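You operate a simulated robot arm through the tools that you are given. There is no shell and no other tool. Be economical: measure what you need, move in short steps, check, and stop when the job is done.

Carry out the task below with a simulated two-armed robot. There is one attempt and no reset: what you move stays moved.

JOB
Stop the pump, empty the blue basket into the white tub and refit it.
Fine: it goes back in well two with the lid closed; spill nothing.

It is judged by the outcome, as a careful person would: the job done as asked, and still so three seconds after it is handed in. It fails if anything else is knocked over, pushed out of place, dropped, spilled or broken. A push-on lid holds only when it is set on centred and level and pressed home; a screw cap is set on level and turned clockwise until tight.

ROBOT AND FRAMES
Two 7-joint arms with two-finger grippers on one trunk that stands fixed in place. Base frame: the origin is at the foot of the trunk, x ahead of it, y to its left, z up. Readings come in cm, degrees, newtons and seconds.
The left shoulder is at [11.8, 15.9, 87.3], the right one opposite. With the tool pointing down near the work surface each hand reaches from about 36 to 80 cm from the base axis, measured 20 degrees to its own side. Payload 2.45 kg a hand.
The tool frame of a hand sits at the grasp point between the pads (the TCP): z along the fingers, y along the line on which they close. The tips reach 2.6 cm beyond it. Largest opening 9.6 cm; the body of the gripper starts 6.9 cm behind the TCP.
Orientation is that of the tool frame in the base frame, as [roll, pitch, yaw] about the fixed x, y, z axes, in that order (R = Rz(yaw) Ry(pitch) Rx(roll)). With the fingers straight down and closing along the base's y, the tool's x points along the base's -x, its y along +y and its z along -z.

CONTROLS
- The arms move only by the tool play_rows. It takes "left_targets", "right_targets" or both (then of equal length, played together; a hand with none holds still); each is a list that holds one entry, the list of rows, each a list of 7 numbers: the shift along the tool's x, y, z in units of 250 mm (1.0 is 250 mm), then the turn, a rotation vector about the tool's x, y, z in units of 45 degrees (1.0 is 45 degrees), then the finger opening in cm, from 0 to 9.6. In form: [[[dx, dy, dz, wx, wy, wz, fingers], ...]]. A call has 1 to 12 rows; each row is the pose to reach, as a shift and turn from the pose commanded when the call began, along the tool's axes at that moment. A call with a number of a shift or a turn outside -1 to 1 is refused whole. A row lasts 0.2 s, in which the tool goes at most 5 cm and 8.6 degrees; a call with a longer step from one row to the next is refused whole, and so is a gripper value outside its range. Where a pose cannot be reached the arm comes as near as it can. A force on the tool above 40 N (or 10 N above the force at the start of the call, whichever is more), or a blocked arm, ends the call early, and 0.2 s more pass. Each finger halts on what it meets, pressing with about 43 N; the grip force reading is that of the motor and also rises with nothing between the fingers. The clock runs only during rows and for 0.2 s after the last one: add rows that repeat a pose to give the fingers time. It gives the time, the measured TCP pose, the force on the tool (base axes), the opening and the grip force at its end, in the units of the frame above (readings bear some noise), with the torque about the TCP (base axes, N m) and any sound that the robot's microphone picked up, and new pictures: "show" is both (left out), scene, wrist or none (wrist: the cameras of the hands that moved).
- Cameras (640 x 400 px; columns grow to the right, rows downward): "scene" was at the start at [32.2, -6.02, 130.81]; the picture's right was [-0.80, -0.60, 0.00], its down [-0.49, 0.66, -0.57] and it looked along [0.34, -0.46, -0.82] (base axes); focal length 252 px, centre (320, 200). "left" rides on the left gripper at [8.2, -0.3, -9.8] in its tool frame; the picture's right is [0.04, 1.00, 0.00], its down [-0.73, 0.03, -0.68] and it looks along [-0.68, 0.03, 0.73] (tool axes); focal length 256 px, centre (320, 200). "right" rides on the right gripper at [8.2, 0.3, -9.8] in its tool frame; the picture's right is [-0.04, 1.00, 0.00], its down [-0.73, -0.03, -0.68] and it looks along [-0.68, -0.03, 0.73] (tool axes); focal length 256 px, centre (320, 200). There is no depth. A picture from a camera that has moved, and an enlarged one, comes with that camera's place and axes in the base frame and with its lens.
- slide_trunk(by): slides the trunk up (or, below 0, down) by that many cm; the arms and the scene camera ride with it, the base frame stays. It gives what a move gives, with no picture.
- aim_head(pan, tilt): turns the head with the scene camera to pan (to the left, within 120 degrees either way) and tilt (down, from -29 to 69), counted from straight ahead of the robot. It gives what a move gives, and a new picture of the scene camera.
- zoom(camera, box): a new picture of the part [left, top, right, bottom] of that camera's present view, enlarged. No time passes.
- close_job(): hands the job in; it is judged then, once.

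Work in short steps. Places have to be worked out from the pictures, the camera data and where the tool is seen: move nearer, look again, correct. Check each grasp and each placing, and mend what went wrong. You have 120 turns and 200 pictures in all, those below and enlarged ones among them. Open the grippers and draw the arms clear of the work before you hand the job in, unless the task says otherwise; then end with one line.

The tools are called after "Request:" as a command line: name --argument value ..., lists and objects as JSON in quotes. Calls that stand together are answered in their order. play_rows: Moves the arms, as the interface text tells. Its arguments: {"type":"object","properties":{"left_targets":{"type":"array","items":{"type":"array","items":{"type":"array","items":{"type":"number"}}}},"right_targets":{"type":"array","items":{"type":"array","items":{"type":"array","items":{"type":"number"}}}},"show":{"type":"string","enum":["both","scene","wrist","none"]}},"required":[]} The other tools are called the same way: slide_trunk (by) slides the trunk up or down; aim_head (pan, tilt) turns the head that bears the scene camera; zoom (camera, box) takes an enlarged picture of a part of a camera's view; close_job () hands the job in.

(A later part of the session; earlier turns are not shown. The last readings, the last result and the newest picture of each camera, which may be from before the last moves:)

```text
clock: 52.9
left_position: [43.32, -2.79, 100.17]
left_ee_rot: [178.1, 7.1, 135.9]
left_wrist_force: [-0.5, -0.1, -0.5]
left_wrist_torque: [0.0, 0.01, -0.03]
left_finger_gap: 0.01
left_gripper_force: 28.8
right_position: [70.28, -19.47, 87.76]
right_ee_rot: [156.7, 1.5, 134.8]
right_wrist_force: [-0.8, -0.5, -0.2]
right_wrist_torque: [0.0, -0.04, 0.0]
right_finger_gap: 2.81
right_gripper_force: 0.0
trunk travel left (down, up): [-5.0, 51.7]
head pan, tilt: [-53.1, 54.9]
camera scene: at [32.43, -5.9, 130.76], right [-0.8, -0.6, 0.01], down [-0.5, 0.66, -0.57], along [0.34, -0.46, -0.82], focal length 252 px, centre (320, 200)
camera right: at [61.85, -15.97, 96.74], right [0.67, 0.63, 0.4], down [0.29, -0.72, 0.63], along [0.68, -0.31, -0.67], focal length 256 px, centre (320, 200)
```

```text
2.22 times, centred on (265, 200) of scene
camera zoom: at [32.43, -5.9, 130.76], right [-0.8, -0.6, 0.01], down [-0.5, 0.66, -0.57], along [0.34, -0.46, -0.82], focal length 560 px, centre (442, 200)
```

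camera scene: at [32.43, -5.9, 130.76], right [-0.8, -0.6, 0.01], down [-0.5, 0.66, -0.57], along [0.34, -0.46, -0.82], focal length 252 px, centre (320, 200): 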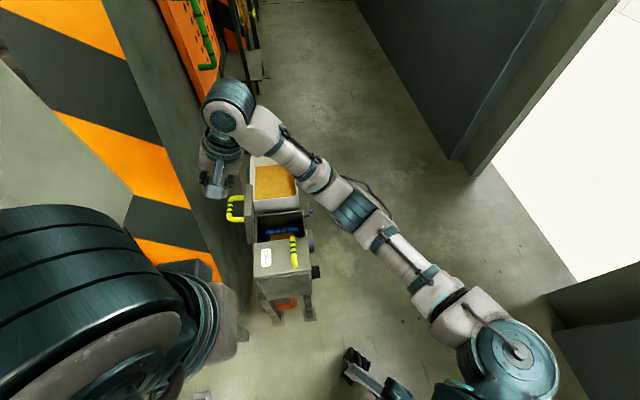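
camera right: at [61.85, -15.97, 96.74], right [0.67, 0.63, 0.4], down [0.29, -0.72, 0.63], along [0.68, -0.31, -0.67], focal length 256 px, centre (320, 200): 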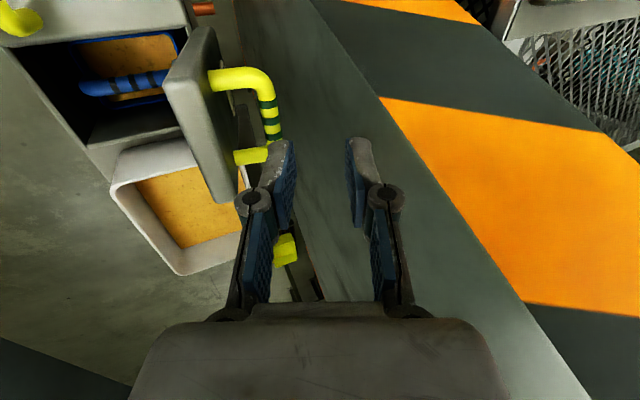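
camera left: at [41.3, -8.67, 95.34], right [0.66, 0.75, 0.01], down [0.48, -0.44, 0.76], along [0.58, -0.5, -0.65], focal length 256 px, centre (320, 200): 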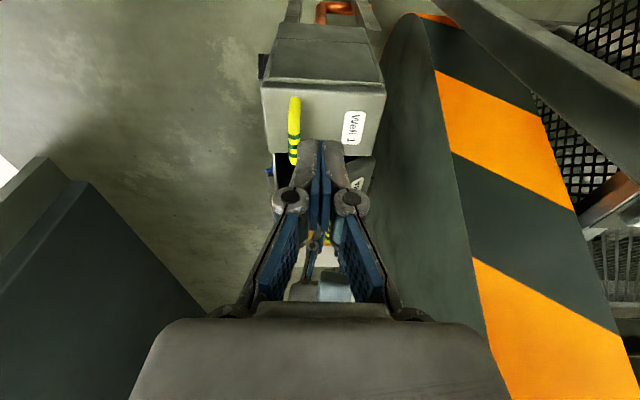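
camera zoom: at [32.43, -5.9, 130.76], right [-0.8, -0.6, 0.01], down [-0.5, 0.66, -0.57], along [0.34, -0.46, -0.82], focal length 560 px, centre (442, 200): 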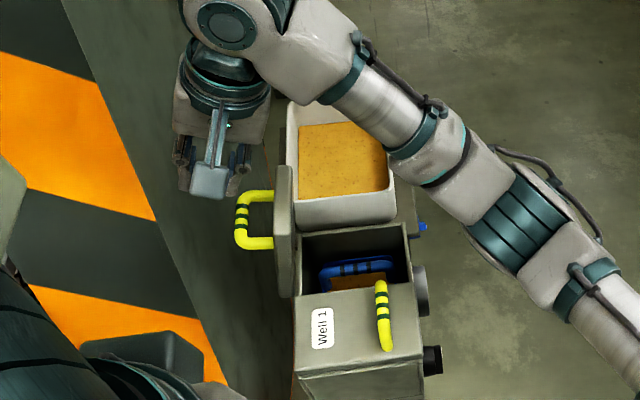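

The lid stands open by itself. I lift clear over its top edge and bring the hand back to the front side, pointing down.

Request:
play_rows --right_targets '[[[0, 0.048, -0.11, 0, 0, 0, 3], [0, 0.079, -0.184, 0, 0, 0, 4], [0, -0.068, -0.247, 0.1, 0, 0, 5], [0, -0.214, -0.31, 0.2, 0, 0, 6], [0, -0.362, -0.374, 0.3, 0, 0, 6], [0, -0.508, -0.436, 0.42, 0, 0, 6], [0, -0.672, -0.464, 0.518, 0, 0, 6], [0, -0.672, -0.464, 0.518, 0, 0, 6]]]' --show "none"

Request:
play_rows --right_targets '[[[0, -0.02, 0, 0, 0, -0.16, 6], [0, -0.03, 0, 0, 0, -0.33, 6], [0, -0.04, 0, 0, 0, -0.5, 6], [0, -0.06, 0, 0, 0, -0.67, 6], [0, -0.08, 0, 0, 0, -0.84, 6], [0, -0.1, 0, 0, 0, -1.0, 6]]]' --show "none"

Request:
play_rows --right_targets '[[[0, 0, 0, 0, 0, -0.16, 6], [0, 0, 0, 0, 0, -0.33, 6], [0, 0, 0, 0, 0, -0.5, 6], [0, 0, 0, 0, 0, -0.67, 6], [0, 0, 0, 0, 0, -0.84, 6], [0, 0, 0, 0, 0, -1.0, 6], [0, 0, 0, 0, 0, -1.0, 6]]]'

```text
clock: 54.7
left_position: [43.33, -2.82, 100.18]
left_ee_rot: [178.2, 7.0, 135.9]
left_wrist_force: [-0.7, 0.3, -0.1]
left_wrist_torque: [-0.02, -0.02, -0.01]
left_finger_gap: 0.01
left_gripper_force: 28.0
right_position: [56.01, -33.38, 91.55]
right_ee_rot: [-180.0, 1.4, 134.6]
right_wrist_force: [-1.2, 0.2, 0.3]
right_wrist_torque: [0.0, 0.03, 0.01]
right_finger_gap: 6.0
right_gripper_force: 0.1
trunk travel left (down, up): [-5.0, 51.7]
head pan, tilt: [-53.1, 54.9]
```

```text
clock: 56.1
left_position: [43.26, -2.87, 100.3]
left_ee_rot: [178.2, 7.1, 135.8]
left_wrist_force: [0.2, -0.8, 0.4]
left_wrist_torque: [-0.03, -0.01, 0.01]
left_finger_gap: 0.0
left_gripper_force: 28.7
right_position: [54.06, -35.29, 91.68]
right_ee_rot: [-179.0, 1.1, 180.0]
right_wrist_force: [0.1, -0.5, 0.0]
right_wrist_torque: [0.01, 0.03, 0.02]
right_finger_gap: 6.01
right_gripper_force: 0.0
trunk travel left (down, up): [-5.0, 51.7]
head pan, tilt: [-53.1, 54.9]
```

```text
clock: 57.7
left_position: [43.17, -2.7, 100.21]
left_ee_rot: [178.3, 7.0, 135.9]
left_wrist_force: [-0.3, 0.0, -0.6]
left_wrist_torque: [0.02, 0.02, -0.02]
left_finger_gap: 0.0
left_gripper_force: 28.7
right_position: [54.15, -35.25, 91.75]
right_ee_rot: [-178.4, 0.1, -135.1]
right_wrist_force: [-0.1, -0.9, -0.3]
right_wrist_torque: [-0.02, 0.01, 0.01]
right_finger_gap: 6.02
right_gripper_force: 0.0
trunk travel left (down, up): [-5.0, 51.7]
head pan, tilt: [-53.1, 54.9]
camera scene: at [32.32, -6.03, 130.78], right [-0.8, -0.6, 0.0], down [-0.49, 0.66, -0.57], along [0.34, -0.46, -0.82], focal length 252 px, centre (320, 200)
camera right: at [48.01, -40.53, 101.61], right [-0.68, 0.74, -0.03], down [0.53, 0.51, 0.68], along [0.51, 0.45, -0.73], focal length 256 px, centre (320, 200)
```

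scene: 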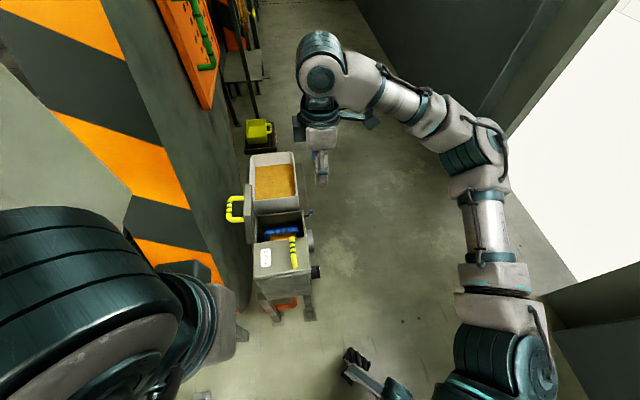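
right: 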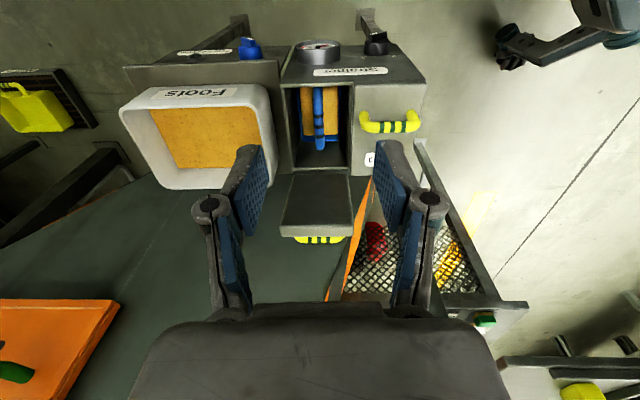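

Basket, bail and tub are all in view. I zoom on the well and the tub.

Request:
zoom --camera "right" --box '[260, 60, 380, 200]'

Request:
zoom --camera "scene" --box '[215, 140, 325, 250]'

```text
2.86 times, centred on (320, 130) of right
camera zoom: at [48.01, -40.53, 101.61], right [-0.68, 0.74, -0.03], down [0.53, 0.51, 0.68], along [0.51, 0.45, -0.73], focal length 731 px, centre (320, 400)
```

zoom: 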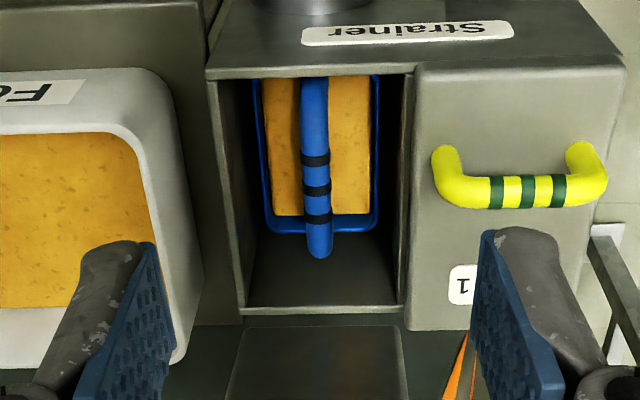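

```text
3.64 times, centred on (270, 195) of scene
camera zoom: at [32.32, -6.03, 130.78], right [-0.8, -0.6, 0.0], down [-0.49, 0.66, -0.57], along [0.34, -0.46, -0.82], focal length 916 px, centre (502, 218)
```

zoom: 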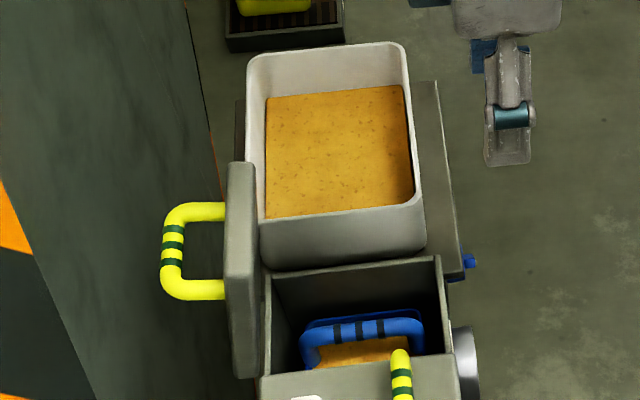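

The bail bar lies along h at about (63.3,-27.9,62.4), so the current hand yaw suits it. To empty, I'd tip the hand about the bail axis toward the tub; I dry-run that turn with the empty hand to check reach.

Request:
play_rows --right_targets '[[[-0.06, -0.05, 0.02, 0.13, 0, 0, 6], [-0.13, -0.1, 0.04, 0.26, 0, 0, 6], [-0.2, -0.16, 0.06, 0.39, 0, 0, 6], [-0.27, -0.22, 0.08, 0.52, 0, 0, 6], [-0.34, -0.28, 0.1, 0.65, 0, 0, 6], [-0.41, -0.34, 0.12, 0.8, 0, 0, 6], [-0.467, -0.39, 0.15, 0.95, 0, 0, 6], [-0.467, -0.39, 0.15, 1.0, 0, 0, 6]]]' --show "none"

Request:
play_rows --right_targets '[[[0, 0, 0, 0.17, 0, 0, 6], [0, 0, 0, 0.34, 0, 0, 6], [0, 0, 0, 0.5, 0, 0, 6], [0, 0, 0, 0.67, 0, 0, 6], [0, 0, 0, 0.84, 0, 0, 6], [0, 0, 0, 1.0, 0, 0, 6], [0, 0, 0, 1.0, 0, 0, 6]]]' --show "scene"

```text
clock: 59.5
left_position: [43.26, -2.8, 100.3]
left_ee_rot: [178.3, 7.1, 135.9]
left_wrist_force: [0.3, 0.2, -0.1]
left_wrist_torque: [0.02, 0.0, -0.02]
left_finger_gap: 0.01
left_gripper_force: 28.3
right_position: [69.5, -33.98, 88.27]
right_ee_rot: [-133.2, 0.1, -135.2]
right_wrist_force: [-0.4, 0.5, 1.2]
right_wrist_torque: [0.03, 0.02, -0.01]
right_finger_gap: 6.0
right_gripper_force: 0.0
trunk travel left (down, up): [-5.0, 51.7]
head pan, tilt: [-53.1, 54.9]
```

```text
clock: 61.1
left_position: [43.2, -2.73, 100.22]
left_ee_rot: [178.3, 7.1, 136.0]
left_wrist_force: [-0.2, 0.0, 1.0]
left_wrist_torque: [0.01, 0.03, 0.0]
left_finger_gap: 0.0
left_gripper_force: 28.6
right_position: [69.42, -33.96, 88.3]
right_ee_rot: [-88.3, 0.0, -135.1]
right_wrist_force: [0.1, -0.3, 0.5]
right_wrist_torque: [0.01, -0.01, -0.08]
right_finger_gap: 5.99
right_gripper_force: 0.1
trunk travel left (down, up): [-5.0, 51.7]
head pan, tilt: [-53.1, 54.9]
camera scene: at [32.33, -5.96, 130.79], right [-0.8, -0.6, 0.0], down [-0.49, 0.66, -0.57], along [0.34, -0.46, -0.82], focal length 252 px, centre (320, 200)
```

scene: 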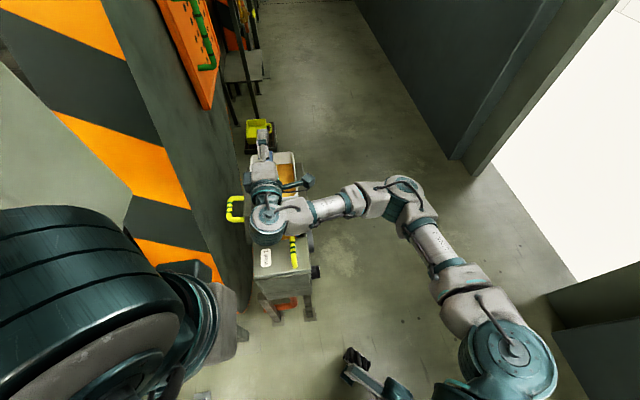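

Reaches 90° with no trouble. I try a further 40°.

Request:
play_rows --right_targets '[[[0, 0, 0, 0.17, 0, 0, 6], [0, 0, 0, 0.34, 0, 0, 6], [0, 0, 0, 0.5, 0, 0, 6], [0, 0, 0, 0.67, 0, 0, 6], [0, 0, 0, 0.84, 0, 0, 6], [0, 0, 0, 1.0, 0, 0, 6], [0, 0, 0, 1.0, 0, 0, 6]]]'

Request:
zoom --camera "scene" --box '[215, 110, 345, 270]'

```text
clock: 62.7
left_position: [42.57, -2.29, 100.75]
left_ee_rot: [178.0, 7.7, 135.9]
left_wrist_force: [0.0, 0.2, -0.8]
left_wrist_torque: [0.03, 0.03, 0.02]
left_finger_gap: 0.01
left_gripper_force: 28.1
right_position: [68.63, -33.71, 89.77]
right_ee_rot: [-42.6, 0.9, -135.2]
right_wrist_force: [0.5, 0.3, 0.1]
right_wrist_torque: [-0.01, 0.0, 0.01]
right_finger_gap: 6.02
right_gripper_force: 0.0
trunk travel left (down, up): [-5.0, 51.7]
head pan, tilt: [-53.1, 54.9]
camera scene: at [30.89, -5.3, 131.35], right [-0.8, -0.6, 0.0], down [-0.49, 0.65, -0.58], along [0.35, -0.46, -0.82], focal length 252 px, centre (320, 200)
camera right: at [58.51, -34.76, 82.2], right [0.55, -0.49, -0.68], down [0.19, 0.86, -0.47], along [0.81, 0.13, 0.57], focal length 256 px, centre (320, 200)
```

scene: 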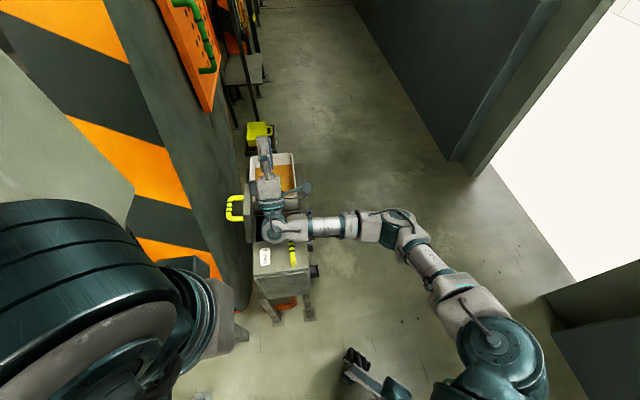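
right: 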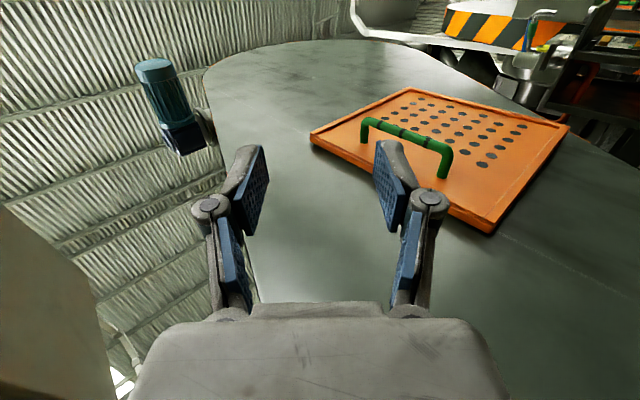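

```text
2.50 times, centred on (280, 190) of scene
camera zoom: at [30.89, -5.3, 131.35], right [-0.8, -0.6, 0.0], down [-0.49, 0.65, -0.58], along [0.35, -0.46, -0.82], focal length 630 px, centre (420, 225)
```

zoom: 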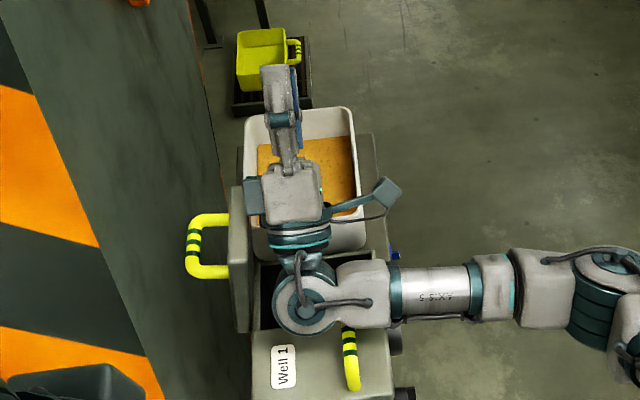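

Reach is fine, but the trunk leaned, so the wrist is likely pressing on something at Well 1. I raise 7 cm and check.

Request:
play_rows --right_targets '[[[0, -0.07, 0.07, 0, 0, 0, 6], [0, -0.13, 0.13, 0, 0, 0, 6], [0, -0.2, 0.2, 0, 0, 0, 6], [0, -0.2, 0.2, 0, 0, 0, 6], [0, -0.2, 0.2, 0, 0, 0, 6]]]' --show "scene"

Request:
zoom --camera "scene" --box '[215, 110, 345, 290]'

```text
clock: 63.9
left_position: [43.29, -3.09, 100.19]
left_ee_rot: [178.0, 7.0, 136.0]
left_wrist_force: [0.3, -0.3, 0.6]
left_wrist_torque: [0.01, -0.02, 0.04]
left_finger_gap: 0.0
left_gripper_force: 27.7
right_position: [69.37, -34.01, 95.07]
right_ee_rot: [-43.5, 0.1, -135.3]
right_wrist_force: [-0.6, -0.3, -0.1]
right_wrist_torque: [-0.02, 0.02, 0.05]
right_finger_gap: 6.01
right_gripper_force: 0.1
trunk travel left (down, up): [-5.0, 51.7]
head pan, tilt: [-53.1, 54.9]
camera scene: at [32.34, -6.24, 130.77], right [-0.8, -0.6, 0.0], down [-0.49, 0.66, -0.57], along [0.34, -0.46, -0.82], focal length 252 px, centre (320, 200)
```

scene: 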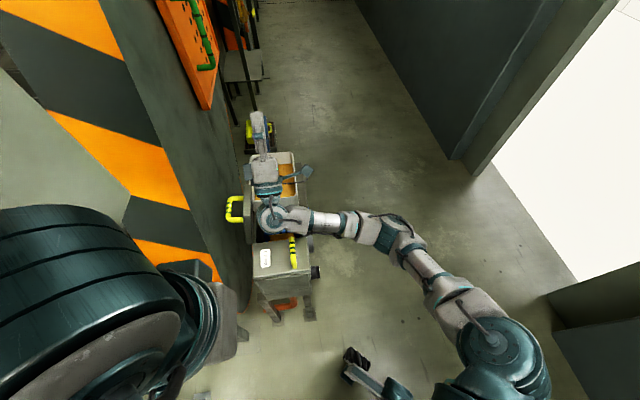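

```text
2.22 times, centred on (280, 200) of scene
camera zoom: at [32.34, -6.24, 130.77], right [-0.8, -0.6, 0.0], down [-0.49, 0.66, -0.57], along [0.34, -0.46, -0.82], focal length 560 px, centre (409, 200)
```

zoom: 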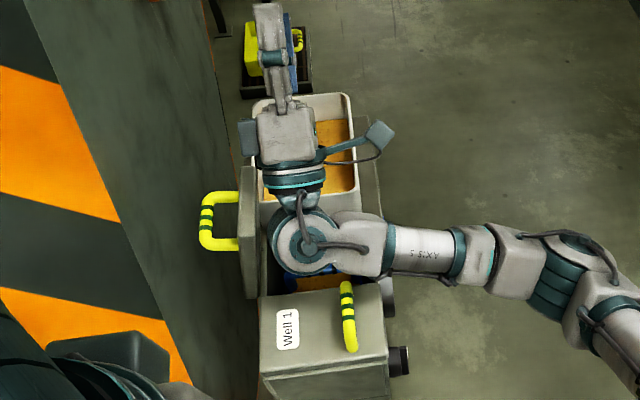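

At z 95 everything is free again. From triangulation the tub rim is about z 69.5, A 72–90, H 18–32.5, so pouring with TCP near A 74 will land inside. I turn the hand back to pointing down.

Request:
play_rows --right_targets '[[[0, 0, 0, -0.17, 0, 0, 6], [0, 0, 0, -0.34, 0, 0, 6], [0, 0, 0, -0.5, 0, 0, 6], [0, 0, 0, -0.67, 0, 0, 6], [0, 0, 0, -0.84, 0, 0, 6], [0, 0, 0, -1.0, 0, 0, 6]]]' --show "none"

Request:
play_rows --right_targets '[[[0, 0, 0, -0.17, 0, 0, 6], [0, 0, 0, -0.34, 0, 0, 6], [0, 0, 0, -0.5, 0, 0, 6], [0, 0, 0, -0.67, 0, 0, 6], [0, 0, 0, -0.84, 0, 0, 5], [0, 0, 0, -1.0, 0, 0, 4]]]' --show "none"

Request:
play_rows --right_targets '[[[0, 0, 0, -0.17, 0, 0, 4], [0, 0, 0, -0.34, 0, 0, 4], [0, 0, 0, -0.5, 0, 0, 4], [0, 0, 0, -0.67, 0, 0, 4], [0, 0, 0, -0.84, 0, 0, 4], [0, 0, 0, -1.0, 0, 0, 4], [0, 0, 0, -1.0, 0, 0, 4]]]' --show "none"

```text
clock: 65.3
left_position: [43.35, -2.71, 100.21]
left_ee_rot: [178.1, 7.1, 135.9]
left_wrist_force: [-0.1, 0.4, -0.1]
left_wrist_torque: [-0.01, -0.02, -0.03]
left_finger_gap: 0.04
left_gripper_force: 28.5
right_position: [69.22, -33.73, 95.3]
right_ee_rot: [-88.6, 0.0, -135.2]
right_wrist_force: [0.2, -0.2, -0.5]
right_wrist_torque: [0.0, -0.03, 0.01]
right_finger_gap: 6.01
right_gripper_force: 0.0
trunk travel left (down, up): [-5.0, 51.7]
head pan, tilt: [-53.1, 54.9]
```

```text
clock: 66.7
left_position: [43.15, -2.65, 100.15]
left_ee_rot: [178.3, 7.0, 135.9]
left_wrist_force: [0.1, -0.1, 0.2]
left_wrist_torque: [0.02, -0.02, 0.0]
left_finger_gap: 0.0
left_gripper_force: 28.7
right_position: [69.21, -33.79, 95.29]
right_ee_rot: [-133.7, 0.0, -135.2]
right_wrist_force: [-0.1, 0.7, -0.1]
right_wrist_torque: [-0.01, 0.01, -0.01]
right_finger_gap: 4.01
right_gripper_force: 0.1
trunk travel left (down, up): [-5.0, 51.7]
head pan, tilt: [-53.1, 54.9]
```

```text
clock: 68.3
left_position: [43.36, -2.69, 100.24]
left_ee_rot: [178.2, 7.1, 135.9]
left_wrist_force: [0.2, 0.1, -0.1]
left_wrist_torque: [-0.01, 0.03, -0.01]
left_finger_gap: 0.01
left_gripper_force: 29.1
right_position: [69.44, -33.94, 95.35]
right_ee_rot: [-178.4, 0.0, -135.2]
right_wrist_force: [0.2, 0.2, 0.0]
right_wrist_torque: [0.01, 0.01, 0.01]
right_finger_gap: 4.01
right_gripper_force: 0.0
trunk travel left (down, up): [-5.0, 51.7]
head pan, tilt: [-53.1, 54.9]
```

Now over to above the bail at z 80, looking again.

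Request:
play_rows --right_targets '[[[0.001, 0.1, 0.05, -0.02, 0, 0, 4], [0.002, 0.2, 0.12, -0.036, 0, 0, 4], [0.003, 0.28, 0.24, -0.036, 0, 0, 4], [0.004, 0.344, 0.38, -0.036, 0, 0, 4], [0.004, 0.344, 0.52, -0.036, 0, 0, 4], [0.004, 0.344, 0.61, -0.036, 0, 0, 4], [0.004, 0.344, 0.61, -0.036, 0, 0, 4]]]'

Request:
zoom --camera "right" --box '[200, 0, 440, 200]'

Request:
zoom --camera "scene" --box '[215, 140, 325, 260]'

```text
clock: 69.9
left_position: [43.18, -2.66, 100.22]
left_ee_rot: [178.1, 7.2, 135.9]
left_wrist_force: [-0.5, -0.1, 0.1]
left_wrist_torque: [-0.02, -0.04, -0.03]
left_finger_gap: 0.0
left_gripper_force: 28.3
right_position: [66.24, -30.55, 79.95]
right_ee_rot: [-180.0, 0.2, -135.4]
right_wrist_force: [-0.6, 0.2, -0.4]
right_wrist_torque: [-0.02, -0.03, -0.01]
right_finger_gap: 3.98
right_gripper_force: 0.1
right hand out of reach, approached as far as the arm can: row 3, 4, 5, 6, 7
trunk travel left (down, up): [-5.0, 51.7]
head pan, tilt: [-53.1, 54.9]
camera scene: at [32.33, -5.77, 130.81], right [-0.8, -0.6, 0.01], down [-0.49, 0.65, -0.57], along [0.34, -0.46, -0.82], focal length 252 px, centre (320, 200)
camera right: at [60.4, -36.05, 89.9], right [-0.67, 0.74, 0.0], down [0.54, 0.49, 0.68], along [0.5, 0.46, -0.73], focal length 256 px, centre (320, 200)
```

scene: 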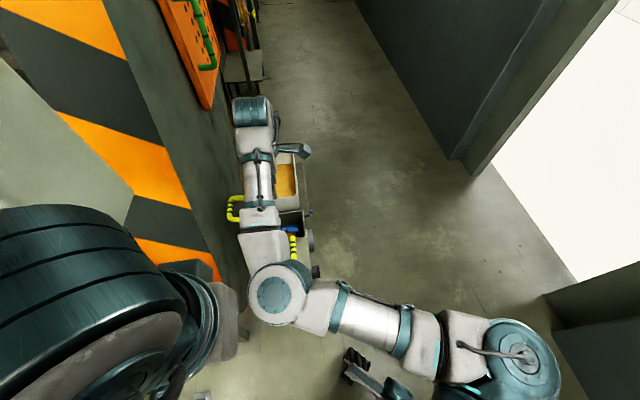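
right: 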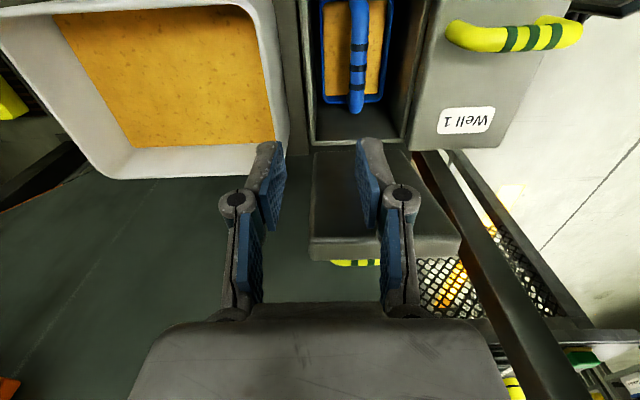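

```text
2.00 times, centred on (320, 100) of right
camera zoom: at [60.4, -36.05, 89.9], right [-0.67, 0.74, 0.0], down [0.54, 0.49, 0.68], along [0.5, 0.46, -0.73], focal length 512 px, centre (320, 400)
```

zoom: 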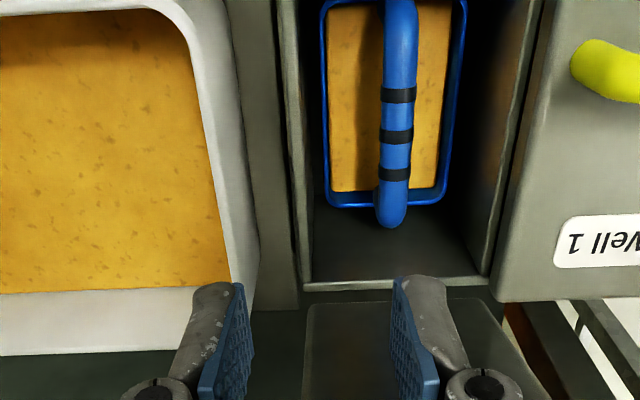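

```text
3.33 times, centred on (270, 200) of scene
camera zoom: at [32.33, -5.77, 130.81], right [-0.8, -0.6, 0.01], down [-0.49, 0.65, -0.57], along [0.34, -0.46, -0.82], focal length 840 px, centre (487, 200)
```

zoom: 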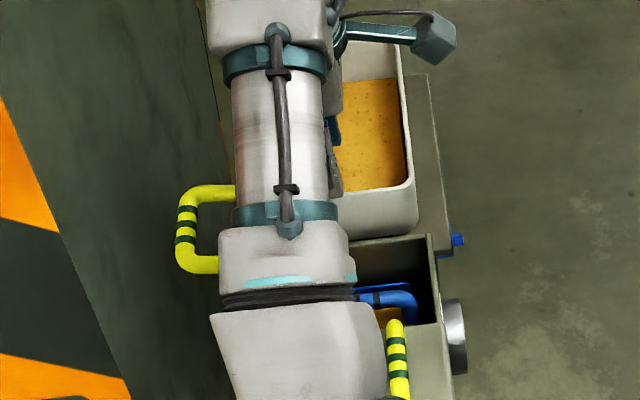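

The arm came back in a different elbow posture (elbow inward), which can't reach the well. I back out to the front where it was before to let it recover the elbow-out posture.

Request:
play_rows --right_targets '[[[0, 0, -0.15, 0, 0, 0, 4], [0.05, 0, -0.3, 0, 0, 0, 4], [0.15, 0.01, -0.36, 0, 0, 0, 4], [0.28, 0.03, -0.36, 0, 0, 0, 4], [0.42, 0.05, -0.36, 0, 0, 0, 4], [0.56, 0.06, -0.36, 0, 0, 0, 4], [0.7, 0.08, -0.36, 0, 0, 0, 4], [0.84, 0.1, -0.36, 0, 0, 0, 4], [0.98, 0.11, -0.36, 0, 0, 0, 4], [0.98, 0.11, -0.36, 0, 0, 0, 4]]]' --show "scene"

```text
clock: 72.1
left_position: [43.32, -2.72, 100.19]
left_ee_rot: [178.1, 7.1, 135.8]
left_wrist_force: [0.0, -0.3, -0.3]
left_wrist_torque: [-0.03, 0.02, 0.05]
left_finger_gap: 0.0
left_gripper_force: 28.3
right_position: [47.09, -45.94, 88.95]
right_ee_rot: [179.9, 0.0, -135.1]
right_wrist_force: [0.0, -0.1, -0.2]
right_wrist_torque: [0.0, -0.01, 0.01]
right_finger_gap: 3.97
right_gripper_force: 0.1
trunk travel left (down, up): [-5.0, 51.7]
head pan, tilt: [-53.1, 54.9]
camera scene: at [32.37, -5.94, 130.77], right [-0.8, -0.6, 0.0], down [-0.49, 0.66, -0.57], along [0.34, -0.46, -0.82], focal length 252 px, centre (320, 200)
```

scene: 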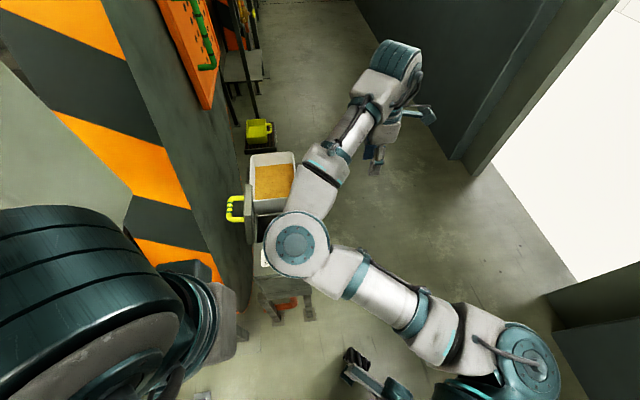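

Elbow still inward. I try turning the hand's yaw back through 180° to 135°, which earlier went with the elbow-out posture.

Request:
play_rows --right_targets '[[[0, 0, 0, 0, 0, 0.18, 4], [0, 0, 0, 0, 0, 0.36, 4], [0, 0, 0, 0, 0, 0.54, 4], [0, 0, 0, 0, 0, 0.72, 4], [0, 0, 0, 0, 0, 0.9, 4], [0, 0, 0, 0, 0, 1.0, 4]]]' --show "none"

Request:
play_rows --right_targets '[[[0, 0, 0, 0, 0, 0.18, 4], [0, 0, 0, 0, 0, 0.36, 4], [0, 0, 0, 0, 0, 0.54, 4], [0, 0, 0, 0, 0, 0.72, 4], [0, 0, 0, 0, 0, 0.9, 4], [0, 0, 0, 0, 0, 1.0, 4]]]' --show "scene"

```text
clock: 73.5
left_position: [43.38, -2.68, 100.27]
left_ee_rot: [178.2, 7.2, 135.8]
left_wrist_force: [-0.3, -0.2, 0.1]
left_wrist_torque: [0.03, 0.03, -0.03]
left_finger_gap: 0.01
left_gripper_force: 28.6
right_position: [47.13, -46.07, 88.84]
right_ee_rot: [179.9, 0.1, 179.5]
right_wrist_force: [-0.2, 0.3, 0.2]
right_wrist_torque: [0.02, -0.02, 0.01]
right_finger_gap: 4.03
right_gripper_force: 0.0
trunk travel left (down, up): [-5.0, 51.7]
head pan, tilt: [-53.1, 54.9]
```

```text
clock: 74.9
left_position: [43.35, -2.76, 100.36]
left_ee_rot: [178.2, 7.1, 135.9]
left_wrist_force: [0.2, -0.1, 0.1]
left_wrist_torque: [-0.02, 0.0, -0.01]
left_finger_gap: 0.01
left_gripper_force: 28.5
right_position: [47.14, -45.98, 88.74]
right_ee_rot: [179.9, 0.0, 134.6]
right_wrist_force: [0.6, 0.1, 0.0]
right_wrist_torque: [-0.01, -0.01, 0.02]
right_finger_gap: 4.0
right_gripper_force: 0.1
trunk travel left (down, up): [-5.0, 51.7]
head pan, tilt: [-53.1, 54.9]
camera scene: at [32.35, -5.9, 130.78], right [-0.8, -0.6, 0.0], down [-0.49, 0.66, -0.57], along [0.34, -0.46, -0.82], focal length 252 px, centre (320, 200)
```

scene: 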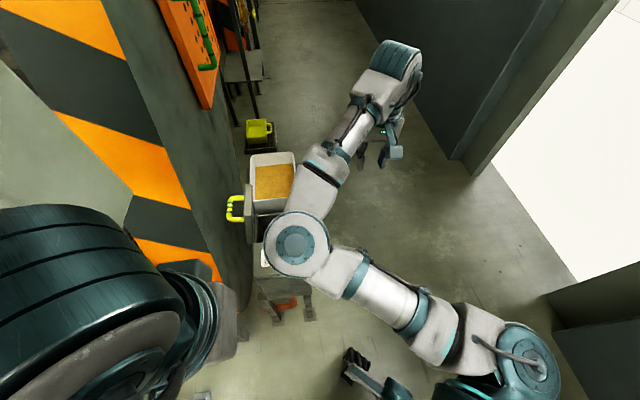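

Only the last joint spun. The flip must have happened while nearly stretched out; I go back to that stretched pose and then to the tipped pose, and will retrace the outgoing path exactly.

Request:
play_rows --right_targets '[[[-0.02, 0.08, -0.05, 0, 0, -0.16, 4], [-0.04, 0.16, -0.1, 0, 0, -0.32, 4], [-0.07, 0.24, -0.15, 0, 0, -0.48, 4], [-0.09, 0.32, -0.2, 0, 0, -0.64, 4], [-0.11, 0.4, -0.25, 0, 0, -0.8, 4], [-0.138, 0.482, -0.25, 0, 0, -0.96, 4], [-0.138, 0.482, -0.25, 0, 0, -1, 4]]]' --show "none"

Request:
play_rows --right_targets '[[[-0.07, 0.04, 0, 0, 0, -0.16, 4], [-0.15, 0.08, 0, 0, 0, -0.32, 4], [-0.22, 0.12, 0, 0, 0, -0.48, 4], [-0.3, 0.16, 0, 0, 0, -0.64, 4], [-0.38, 0.2, 0, 0, 0, -0.8, 4], [-0.452, 0.244, 0, 0, 0, -0.96, 4], [-0.452, 0.244, 0, 0, 0, -1, 4]]]' --show "scene"

```text
clock: 76.5
left_position: [43.41, -2.77, 100.25]
left_ee_rot: [178.1, 7.1, 135.9]
left_wrist_force: [0.1, 0.3, 0.0]
left_wrist_torque: [-0.02, -0.03, 0.0]
left_finger_gap: 0.0
left_gripper_force: 28.0
right_position: [58.13, -39.82, 95.27]
right_ee_rot: [179.9, 0.1, 179.9]
right_wrist_force: [-0.3, -0.1, 0.1]
right_wrist_torque: [-0.02, 0.0, 0.08]
right_finger_gap: 4.0
right_gripper_force: 0.0
trunk travel left (down, up): [-5.0, 51.7]
head pan, tilt: [-53.1, 54.9]
```

```text
clock: 78.1
left_position: [43.29, -2.68, 100.34]
left_ee_rot: [178.1, 7.0, 135.9]
left_wrist_force: [0.2, 0.5, -0.1]
left_wrist_torque: [0.02, 0.01, -0.01]
left_finger_gap: 0.0
left_gripper_force: 29.0
right_position: [69.7, -33.87, 95.36]
right_ee_rot: [179.8, 0.1, -135.2]
right_wrist_force: [1.2, -0.6, 0.5]
right_wrist_torque: [0.0, 0.01, -0.03]
right_finger_gap: 3.98
right_gripper_force: 0.1
trunk travel left (down, up): [-5.0, 51.7]
head pan, tilt: [-53.1, 54.9]
camera scene: at [32.4, -5.89, 130.78], right [-0.8, -0.6, 0.01], down [-0.49, 0.65, -0.57], along [0.34, -0.46, -0.82], focal length 252 px, centre (320, 200)
```

scene: 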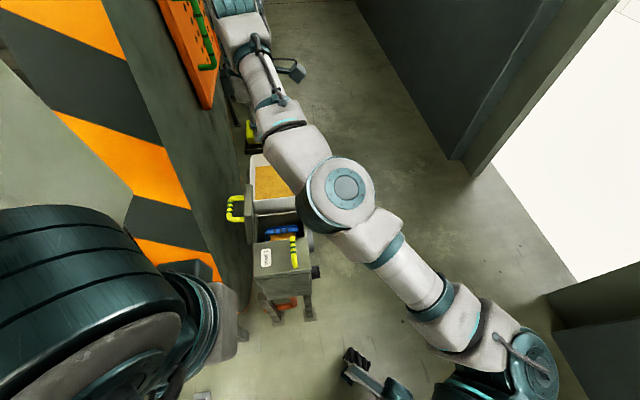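

Almost straight now. I tip to 90° (two calls) and check the elbow.

Request:
play_rows --right_targets '[[[0, 0, 0, 0.17, 0, 0, 4], [0, 0, 0, 0.34, 0, 0, 4], [0, 0, 0, 0.5, 0, 0, 4], [0, 0, 0, 0.67, 0, 0, 4], [0, 0, 0, 0.84, 0, 0, 4], [0, 0, 0, 1.0, 0, 0, 4]]]' --show "none"

Request:
play_rows --right_targets '[[[0, 0, 0, 0.17, 0, 0, 4], [0, 0, 0, 0.34, 0, 0, 4], [0, 0, 0, 0.5, 0, 0, 4], [0, 0, 0, 0.67, 0, 0, 4], [0, 0, 0, 0.84, 0, 0, 4], [0, 0, 0, 1.0, 0, 0, 4]]]' --show "scene"

```text
clock: 79.5
left_position: [43.3, -2.71, 100.2]
left_ee_rot: [178.3, 7.1, 135.8]
left_wrist_force: [0.6, 0.1, -0.8]
left_wrist_torque: [0.03, -0.01, 0.04]
left_finger_gap: 0.01
left_gripper_force: 29.0
right_position: [69.43, -33.65, 95.11]
right_ee_rot: [-134.9, 0.0, -135.2]
right_wrist_force: [0.7, -0.4, 0.7]
right_wrist_torque: [-0.01, 0.0, -0.02]
right_finger_gap: 4.01
right_gripper_force: 0.0
trunk travel left (down, up): [-5.0, 51.7]
head pan, tilt: [-53.1, 54.9]
```

```text
clock: 80.9
left_position: [43.21, -2.67, 100.2]
left_ee_rot: [178.3, 7.1, 135.9]
left_wrist_force: [0.2, -0.4, 0.2]
left_wrist_torque: [-0.02, 0.01, -0.01]
left_finger_gap: 0.01
left_gripper_force: 28.7
right_position: [69.5, -33.7, 95.19]
right_ee_rot: [-89.9, 0.2, -135.3]
right_wrist_force: [-0.2, -0.7, -1.1]
right_wrist_torque: [-0.03, 0.01, -0.01]
right_finger_gap: 4.0
right_gripper_force: 0.1
trunk travel left (down, up): [-5.0, 51.7]
head pan, tilt: [-53.1, 54.9]
camera scene: at [32.42, -5.83, 130.76], right [-0.8, -0.6, 0.01], down [-0.5, 0.65, -0.57], along [0.34, -0.46, -0.82], focal length 252 px, centre (320, 200)
```

scene: 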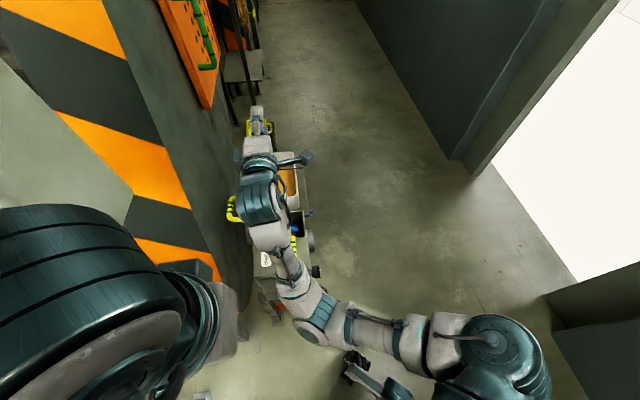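

The elbow is still inward. I go back to pointing down, stretch fully upward out of reach so the arm is straight, then retract to the right-front so the elbow falls outward.

Request:
play_rows --right_targets '[[[0, 0, 0, -0.18, 0, 0, 4], [0, 0, 0, -0.36, 0, 0, 4], [0, 0, 0, -0.54, 0, 0, 4], [0, 0, 0, -0.72, 0, 0, 4], [0, 0, 0, -0.9, 0, 0, 4], [0, 0, 0, -1.0, 0, 0, 4]]]' --show "none"

Request:
play_rows --right_targets '[[[0, 0, 0, -0.18, 0, 0, 4], [0, 0, 0, -0.36, 0, 0, 4], [0, 0, 0, -0.54, 0, 0, 4], [0, 0, 0, -0.72, 0, 0, 4], [0, 0, 0, -0.9, 0, 0, 4], [0, 0, 0, -1.0, 0, 0, 4]]]' --show "none"

Request:
play_rows --right_targets '[[[0, -0.1, -0.1, 0, 0, 0, 4], [0, -0.2, -0.2, 0, 0, 0, 4], [0, -0.3, -0.3, 0, 0, 0, 4], [0, -0.3, -0.4, 0, 0, 0, 4], [0, -0.3, -0.4, 0, 0, 0, 4], [0.1, -0.3, -0.4, 0, 0, 0, 4], [0.2, -0.3, -0.3, 0, 0, 0, 4], [0.35, -0.3, -0.2, 0, 0, 0, 4], [0.5, -0.3, -0.1, 0, 0, 0, 4], [0.65, -0.3, 0, 0, 0, 0, 4], [0.8, -0.3, 0, 0, 0, 0, 4], [0.9, -0.3, 0, 0, 0, 0, 4]]]' --show "scene"

```text
clock: 82.3
left_position: [43.33, -2.69, 100.26]
left_ee_rot: [178.2, 7.0, 135.9]
left_wrist_force: [0.0, 0.7, -0.3]
left_wrist_torque: [-0.05, -0.03, 0.02]
left_finger_gap: 0.0
left_gripper_force: 29.0
right_position: [69.33, -33.8, 95.16]
right_ee_rot: [-135.1, 0.0, -135.2]
right_wrist_force: [0.1, -0.2, 1.2]
right_wrist_torque: [0.02, 0.01, 0.01]
right_finger_gap: 4.03
right_gripper_force: 0.0
trunk travel left (down, up): [-5.0, 51.7]
head pan, tilt: [-53.1, 54.9]
```

```text
clock: 83.7
left_position: [43.33, -2.84, 100.22]
left_ee_rot: [178.1, 7.1, 135.9]
left_wrist_force: [-0.8, -0.5, 0.0]
left_wrist_torque: [0.0, 0.0, 0.03]
left_finger_gap: 0.0
left_gripper_force: 27.9
right_position: [69.55, -33.88, 95.33]
right_ee_rot: [180.0, 0.1, -135.2]
right_wrist_force: [-0.1, 0.0, 0.9]
right_wrist_torque: [-0.04, 0.03, 0.02]
right_finger_gap: 4.01
right_gripper_force: 0.2
trunk travel left (down, up): [-5.0, 51.7]
head pan, tilt: [-53.1, 54.9]
```

```text
clock: 86.3
left_position: [43.26, -3.11, 100.2]
left_ee_rot: [178.2, 7.0, 135.9]
left_wrist_force: [0.5, -0.2, -0.8]
left_wrist_torque: [0.01, 0.01, -0.01]
left_finger_gap: 0.0
left_gripper_force: 28.8
right_position: [58.67, -55.22, 95.01]
right_ee_rot: [179.9, 0.1, -135.2]
right_wrist_force: [-0.6, -0.2, -0.2]
right_wrist_torque: [0.01, -0.03, 0.02]
right_finger_gap: 4.0
right_gripper_force: 0.1
right hand out of reach, approached as far as the arm can: row 1, 2, 3, 4, 5, 6, 7, 8, 9
trunk travel left (down, up): [-5.0, 51.7]
head pan, tilt: [-53.1, 54.9]
camera scene: at [32.39, -6.22, 130.76], right [-0.8, -0.6, 0.0], down [-0.49, 0.66, -0.57], along [0.34, -0.46, -0.82], focal length 252 px, centre (320, 200)
```

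scene: 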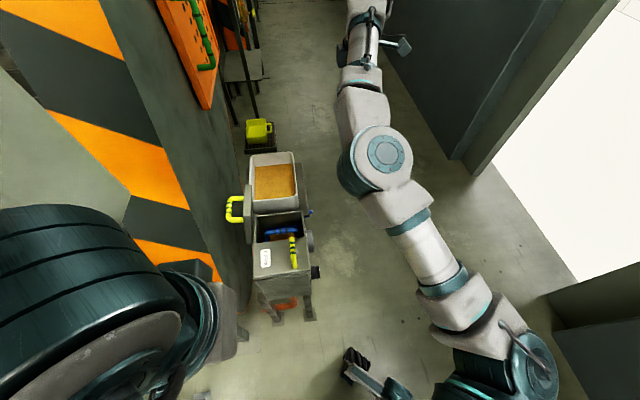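

Still slightly inward. I'll use a pose only the elbow-out posture can make: pitch the hand to point at +h (two steps) well clear in front, then turn it leftward.

Request:
play_rows --right_targets '[[[0.02, 0.04, 0, 0, -0.17, 0, 4], [0.04, 0.08, 0, 0, -0.34, 0, 4], [0.06, 0.12, 0, 0, -0.5, 0, 4], [0.08, 0.16, 0, 0, -0.67, 0, 4], [0.1, 0.2, 0, 0, -0.84, 0, 4], [0.1, 0.2, 0, 0, -1.0, 0, 4]]]' --show "none"

Request:
play_rows --right_targets '[[[0, 0.04, 0, 0, -0.17, 0, 4], [0, 0.08, 0, 0, -0.34, 0, 4], [0, 0.12, 0, 0, -0.5, 0, 4], [0, 0.16, 0, 0, -0.67, 0, 4], [0, 0.2, 0, 0, -0.84, 0, 4], [0, 0.24, 0, 0, -1.0, 0, 4]]]' --show "scene"

```text
clock: 87.7
left_position: [43.29, -2.69, 100.25]
left_ee_rot: [178.2, 7.1, 136.0]
left_wrist_force: [-0.7, -0.1, 0.0]
left_wrist_torque: [0.01, 0.04, 0.0]
left_finger_gap: 0.01
left_gripper_force: 28.7
right_position: [53.35, -53.12, 95.1]
right_ee_rot: [179.9, 45.2, -135.3]
right_wrist_force: [-0.4, 0.1, 0.2]
right_wrist_torque: [-0.03, 0.03, 0.0]
right_finger_gap: 3.97
right_gripper_force: 0.0
trunk travel left (down, up): [-5.0, 51.7]
head pan, tilt: [-53.1, 54.9]
```

```text
clock: 89.1
left_position: [43.22, -2.76, 100.18]
left_ee_rot: [178.2, 7.0, 136.0]
left_wrist_force: [-0.1, -0.2, -0.5]
left_wrist_torque: [0.03, -0.02, 0.01]
left_finger_gap: 0.0
left_gripper_force: 28.7
right_position: [52.68, -49.23, 92.73]
right_ee_rot: [28.1, 89.8, 72.8]
right_wrist_force: [0.1, -0.1, 0.0]
right_wrist_torque: [0.0, 0.0, 0.01]
right_finger_gap: 4.01
right_gripper_force: 0.1
right hand out of reach, approached as far as the arm can: row 4, 5, 6
trunk travel left (down, up): [-5.0, 51.7]
head pan, tilt: [-53.1, 54.9]
camera scene: at [32.31, -6.18, 130.78], right [-0.8, -0.6, 0.0], down [-0.49, 0.66, -0.57], along [0.34, -0.46, -0.82], focal length 252 px, centre (320, 200)
```

scene: 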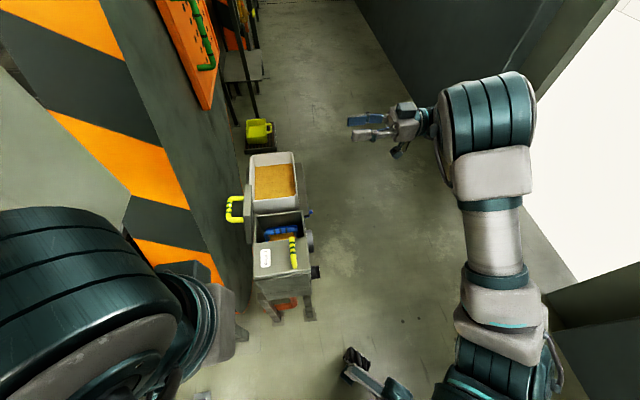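

The elbow is now raised. I lower the hand to the earlier knob-height pose and then retrace the original rise from there.

Request:
play_rows --right_targets '[[[0.15, -0.06, -0.05, 0, 0, 0, 4], [0.3, -0.12, -0.1, 0, 0, 0, 4], [0.45, -0.18, -0.15, 0, 0, 0, 4], [0.6, -0.24, -0.17, 0, 0, 0, 4], [0.75, -0.3, -0.17, 0, 0, 0, 4], [0.9, -0.34, -0.17, 0, 0, 0, 4], [0.98, -0.34, -0.17, 0, 0, 0, 4]]]' --show "none"

Request:
play_rows --right_targets '[[[0.15, 0, 0, 0, 0, 0, 4], [0.3, 0, 0, 0, 0, 0, 4], [0.45, 0, 0, 0, 0, 0, 4], [0.6, 0, 0, 0, 0, 0, 4], [0.68, 0, 0, 0, 0, 0, 4], [0.68, 0, 0, 0, 0, 0, 4]]]' --show "scene"

```text
clock: 90.7
left_position: [43.29, -2.63, 100.16]
left_ee_rot: [178.2, 7.1, 135.8]
left_wrist_force: [0.4, 0.1, -0.8]
left_wrist_torque: [0.01, 0.01, -0.02]
left_finger_gap: 0.0
left_gripper_force: 28.4
right_position: [55.76, -58.38, 68.26]
right_ee_rot: [5.9, 89.9, 50.6]
right_wrist_force: [-0.3, 0.4, 0.9]
right_wrist_torque: [-0.02, -0.01, 0.03]
right_finger_gap: 4.01
right_gripper_force: 0.0
trunk travel left (down, up): [-5.0, 51.7]
head pan, tilt: [-53.1, 54.9]
```

```text
clock: 92.1
left_position: [43.26, -2.68, 100.3]
left_ee_rot: [178.3, 7.2, 135.9]
left_wrist_force: [-1.0, 0.5, 0.4]
left_wrist_torque: [0.02, 0.02, 0.02]
left_finger_gap: 0.0
left_gripper_force: 29.0
right_position: [55.58, -57.61, 52.92]
right_ee_rot: [44.8, 89.9, 89.5]
right_wrist_force: [0.6, 0.0, -0.6]
right_wrist_torque: [-0.01, 0.02, 0.01]
right_finger_gap: 4.01
right_gripper_force: 0.1
right hand out of reach, approached as far as the arm can: row 2, 4, 5, 6
trunk travel left (down, up): [-5.0, 51.7]
head pan, tilt: [-53.1, 54.9]
camera scene: at [32.28, -6.16, 130.79], right [-0.8, -0.6, 0.0], down [-0.49, 0.66, -0.57], along [0.34, -0.46, -0.82], focal length 252 px, centre (320, 200)
```

scene: 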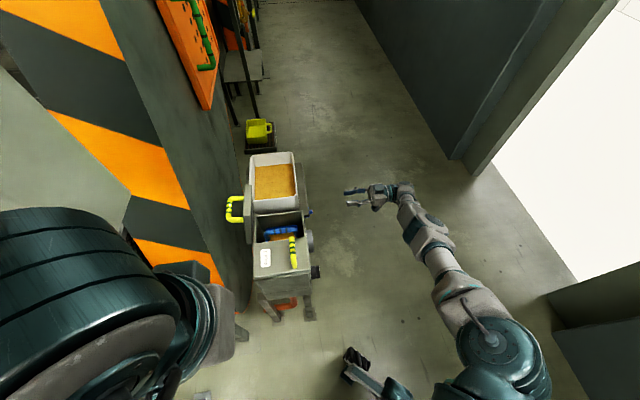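

This looks like the original outstretched posture. I retrace the original rise with pitch back to down.

Request:
play_rows --right_targets '[[[-0.12, 0.05, 0, 0, 0.14, 0, 4], [-0.25, 0.1, 0.0, 0, 0.28, 0, 4], [-0.38, 0.16, 0.0, 0, 0.42, 0, 4], [-0.5, 0.22, 0.0, 0, 0.56, 0, 4], [-0.62, 0.28, 0.01, 0, 0.7, 0, 4], [-0.74, 0.33, 0.01, 0, 0.85, 0, 4], [-0.85, 0.37, 0.01, 0, 1.0, 0, 4], [-0.85, 0.37, 0.01, 0, 1.0, 0, 4]]]' --show "none"

Request:
play_rows --right_targets '[[[-0.06, 0.03, -0.05, 0, 0.15, 0, 4], [-0.13, 0.07, -0.1, 0, 0.3, 0, 4], [-0.2, 0.1, -0.16, 0, 0.45, 0, 4], [-0.27, 0.14, -0.22, 0, 0.6, 0, 4], [-0.34, 0.18, -0.28, 0, 0.75, 0, 4], [-0.4, 0.21, -0.33, 0, 0.88, 0, 4], [-0.436, 0.226, -0.356, 0, 1.0, 0, 4], [-0.436, 0.226, -0.356, 0, 1.0, 0, 4]]]' --show "scene"

```text
clock: 93.9
left_position: [43.29, -2.83, 100.2]
left_ee_rot: [178.1, 7.0, 135.9]
left_wrist_force: [-0.5, 0.2, 0.6]
left_wrist_torque: [0.04, 0.01, 0.02]
left_finger_gap: 0.0
left_gripper_force: 28.2
right_position: [49.07, -50.76, 74.39]
right_ee_rot: [180.0, 45.0, -135.5]
right_wrist_force: [-0.1, 0.3, -0.2]
right_wrist_torque: [0.01, -0.03, -0.01]
right_finger_gap: 4.02
right_gripper_force: 0.0
trunk travel left (down, up): [-5.0, 51.7]
head pan, tilt: [-53.1, 54.9]
```

```text
clock: 95.7
left_position: [43.41, -2.77, 100.23]
left_ee_rot: [178.1, 7.1, 135.9]
left_wrist_force: [0.0, -0.2, -0.1]
left_wrist_torque: [-0.02, 0.03, -0.03]
left_finger_gap: 0.0
left_gripper_force: 28.4
right_position: [46.13, -45.76, 88.55]
right_ee_rot: [179.9, -0.1, -135.3]
right_wrist_force: [0.0, 0.8, 0.2]
right_wrist_torque: [0.02, 0.01, -0.01]
right_finger_gap: 4.01
right_gripper_force: 0.0
trunk travel left (down, up): [-5.0, 51.7]
head pan, tilt: [-53.1, 54.9]
camera scene: at [32.33, -5.89, 130.79], right [-0.8, -0.6, 0.0], down [-0.49, 0.66, -0.57], along [0.34, -0.46, -0.82], focal length 252 px, centre (320, 200)
```

scene: 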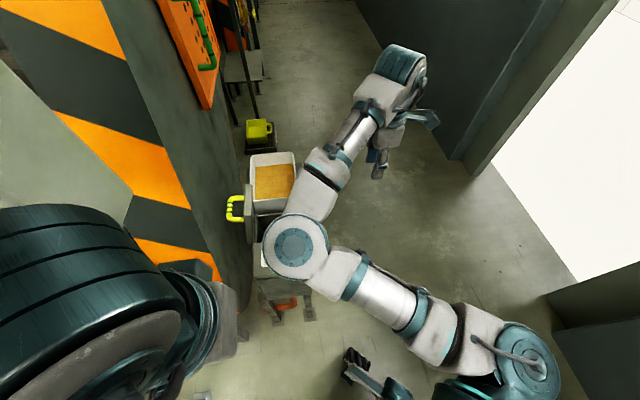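

Elbow inward again. I'll force it with a pose pointing left (+y), which needs the elbow out; first I move the left hand away to the left for room, while pitching the right hand.

Request:
play_rows --left_targets '[[[0.03, 0.03, 0, 0, 0, 0, 0], [0.09, 0.09, 0, 0, 0, 0, 0], [0.17, 0.17, 0, 0, 0, 0, 0], [0.26, 0.26, 0, 0, 0, 0, 0], [0.35, 0.35, 0, 0, 0, 0, 0], [0.42, 0.42, 0, 0, 0, 0, 0], [0.45, 0.45, 0, 0, 0, 0, 0]]]' --right_targets '[[[-0.02, 0, 0, 0, -0.15, 0, 4], [-0.04, 0, 0, 0, -0.3, 0, 4], [-0.07, 0, 0, 0, -0.45, 0, 4], [-0.1, 0, 0, 0, -0.6, 0, 4], [-0.13, 0, 0, 0, -0.75, 0, 4], [-0.15, 0, 0, 0, -0.9, 0, 4], [-0.15, 0, 0, 0, -1, 0, 4]]]' --show "none"

Request:
play_rows --right_targets '[[[0.0, 0, 0, 0, -0.15, 0, 4], [-0.0, 0, 0, 0, -0.3, 0, 4], [-0.03, 0, 0.02, 0, -0.45, 0, 4], [-0.05, 0, 0.04, 0, -0.6, 0, 4], [-0.07, 0, 0.06, 0, -0.75, 0, 4], [-0.1, 0, 0.08, 0, -0.9, 0, 4], [-0.1, 0, 0.08, 0, -1, 0, 4]]]' --show "scene"

```text
clock: 97.3
left_position: [43.03, 13.27, 99.3]
left_ee_rot: [178.2, 7.0, 135.9]
left_wrist_force: [-0.2, 0.0, 0.2]
left_wrist_torque: [0.0, 0.01, 0.0]
left_finger_gap: 0.0
left_gripper_force: 28.6
right_position: [48.83, -43.07, 88.53]
right_ee_rot: [179.8, 45.1, -135.3]
right_wrist_force: [-0.1, 0.4, -0.6]
right_wrist_torque: [-0.01, 0.01, 0.02]
right_finger_gap: 4.0
right_gripper_force: 0.0
trunk travel left (down, up): [-5.0, 51.7]
head pan, tilt: [-53.1, 54.9]
```

```text
clock: 98.9
left_position: [43.15, 13.03, 99.28]
left_ee_rot: [178.2, 7.1, 135.8]
left_wrist_force: [-0.2, -0.8, -1.0]
left_wrist_torque: [-0.02, 0.0, -0.02]
left_finger_gap: 0.02
left_gripper_force: 28.1
right_position: [50.93, -40.94, 88.81]
right_ee_rot: [19.5, 89.8, 64.2]
right_wrist_force: [-0.1, 0.5, 0.7]
right_wrist_torque: [0.0, 0.02, 0.0]
right_finger_gap: 4.02
right_gripper_force: 0.0
trunk travel left (down, up): [-5.0, 51.7]
head pan, tilt: [-53.1, 54.9]
camera scene: at [32.26, -5.93, 130.8], right [-0.8, -0.6, 0.0], down [-0.49, 0.66, -0.57], along [0.34, -0.46, -0.82], focal length 252 px, centre (320, 200)
```

scene: 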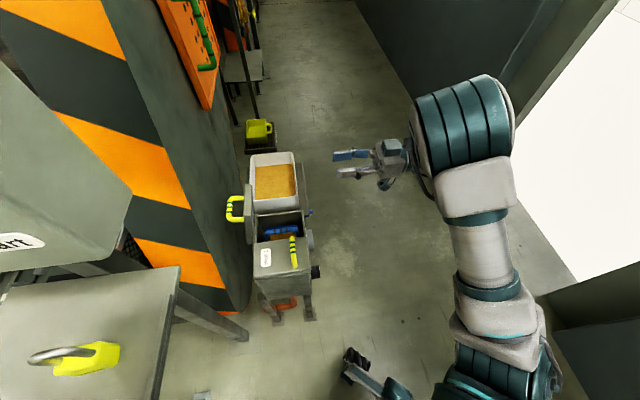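

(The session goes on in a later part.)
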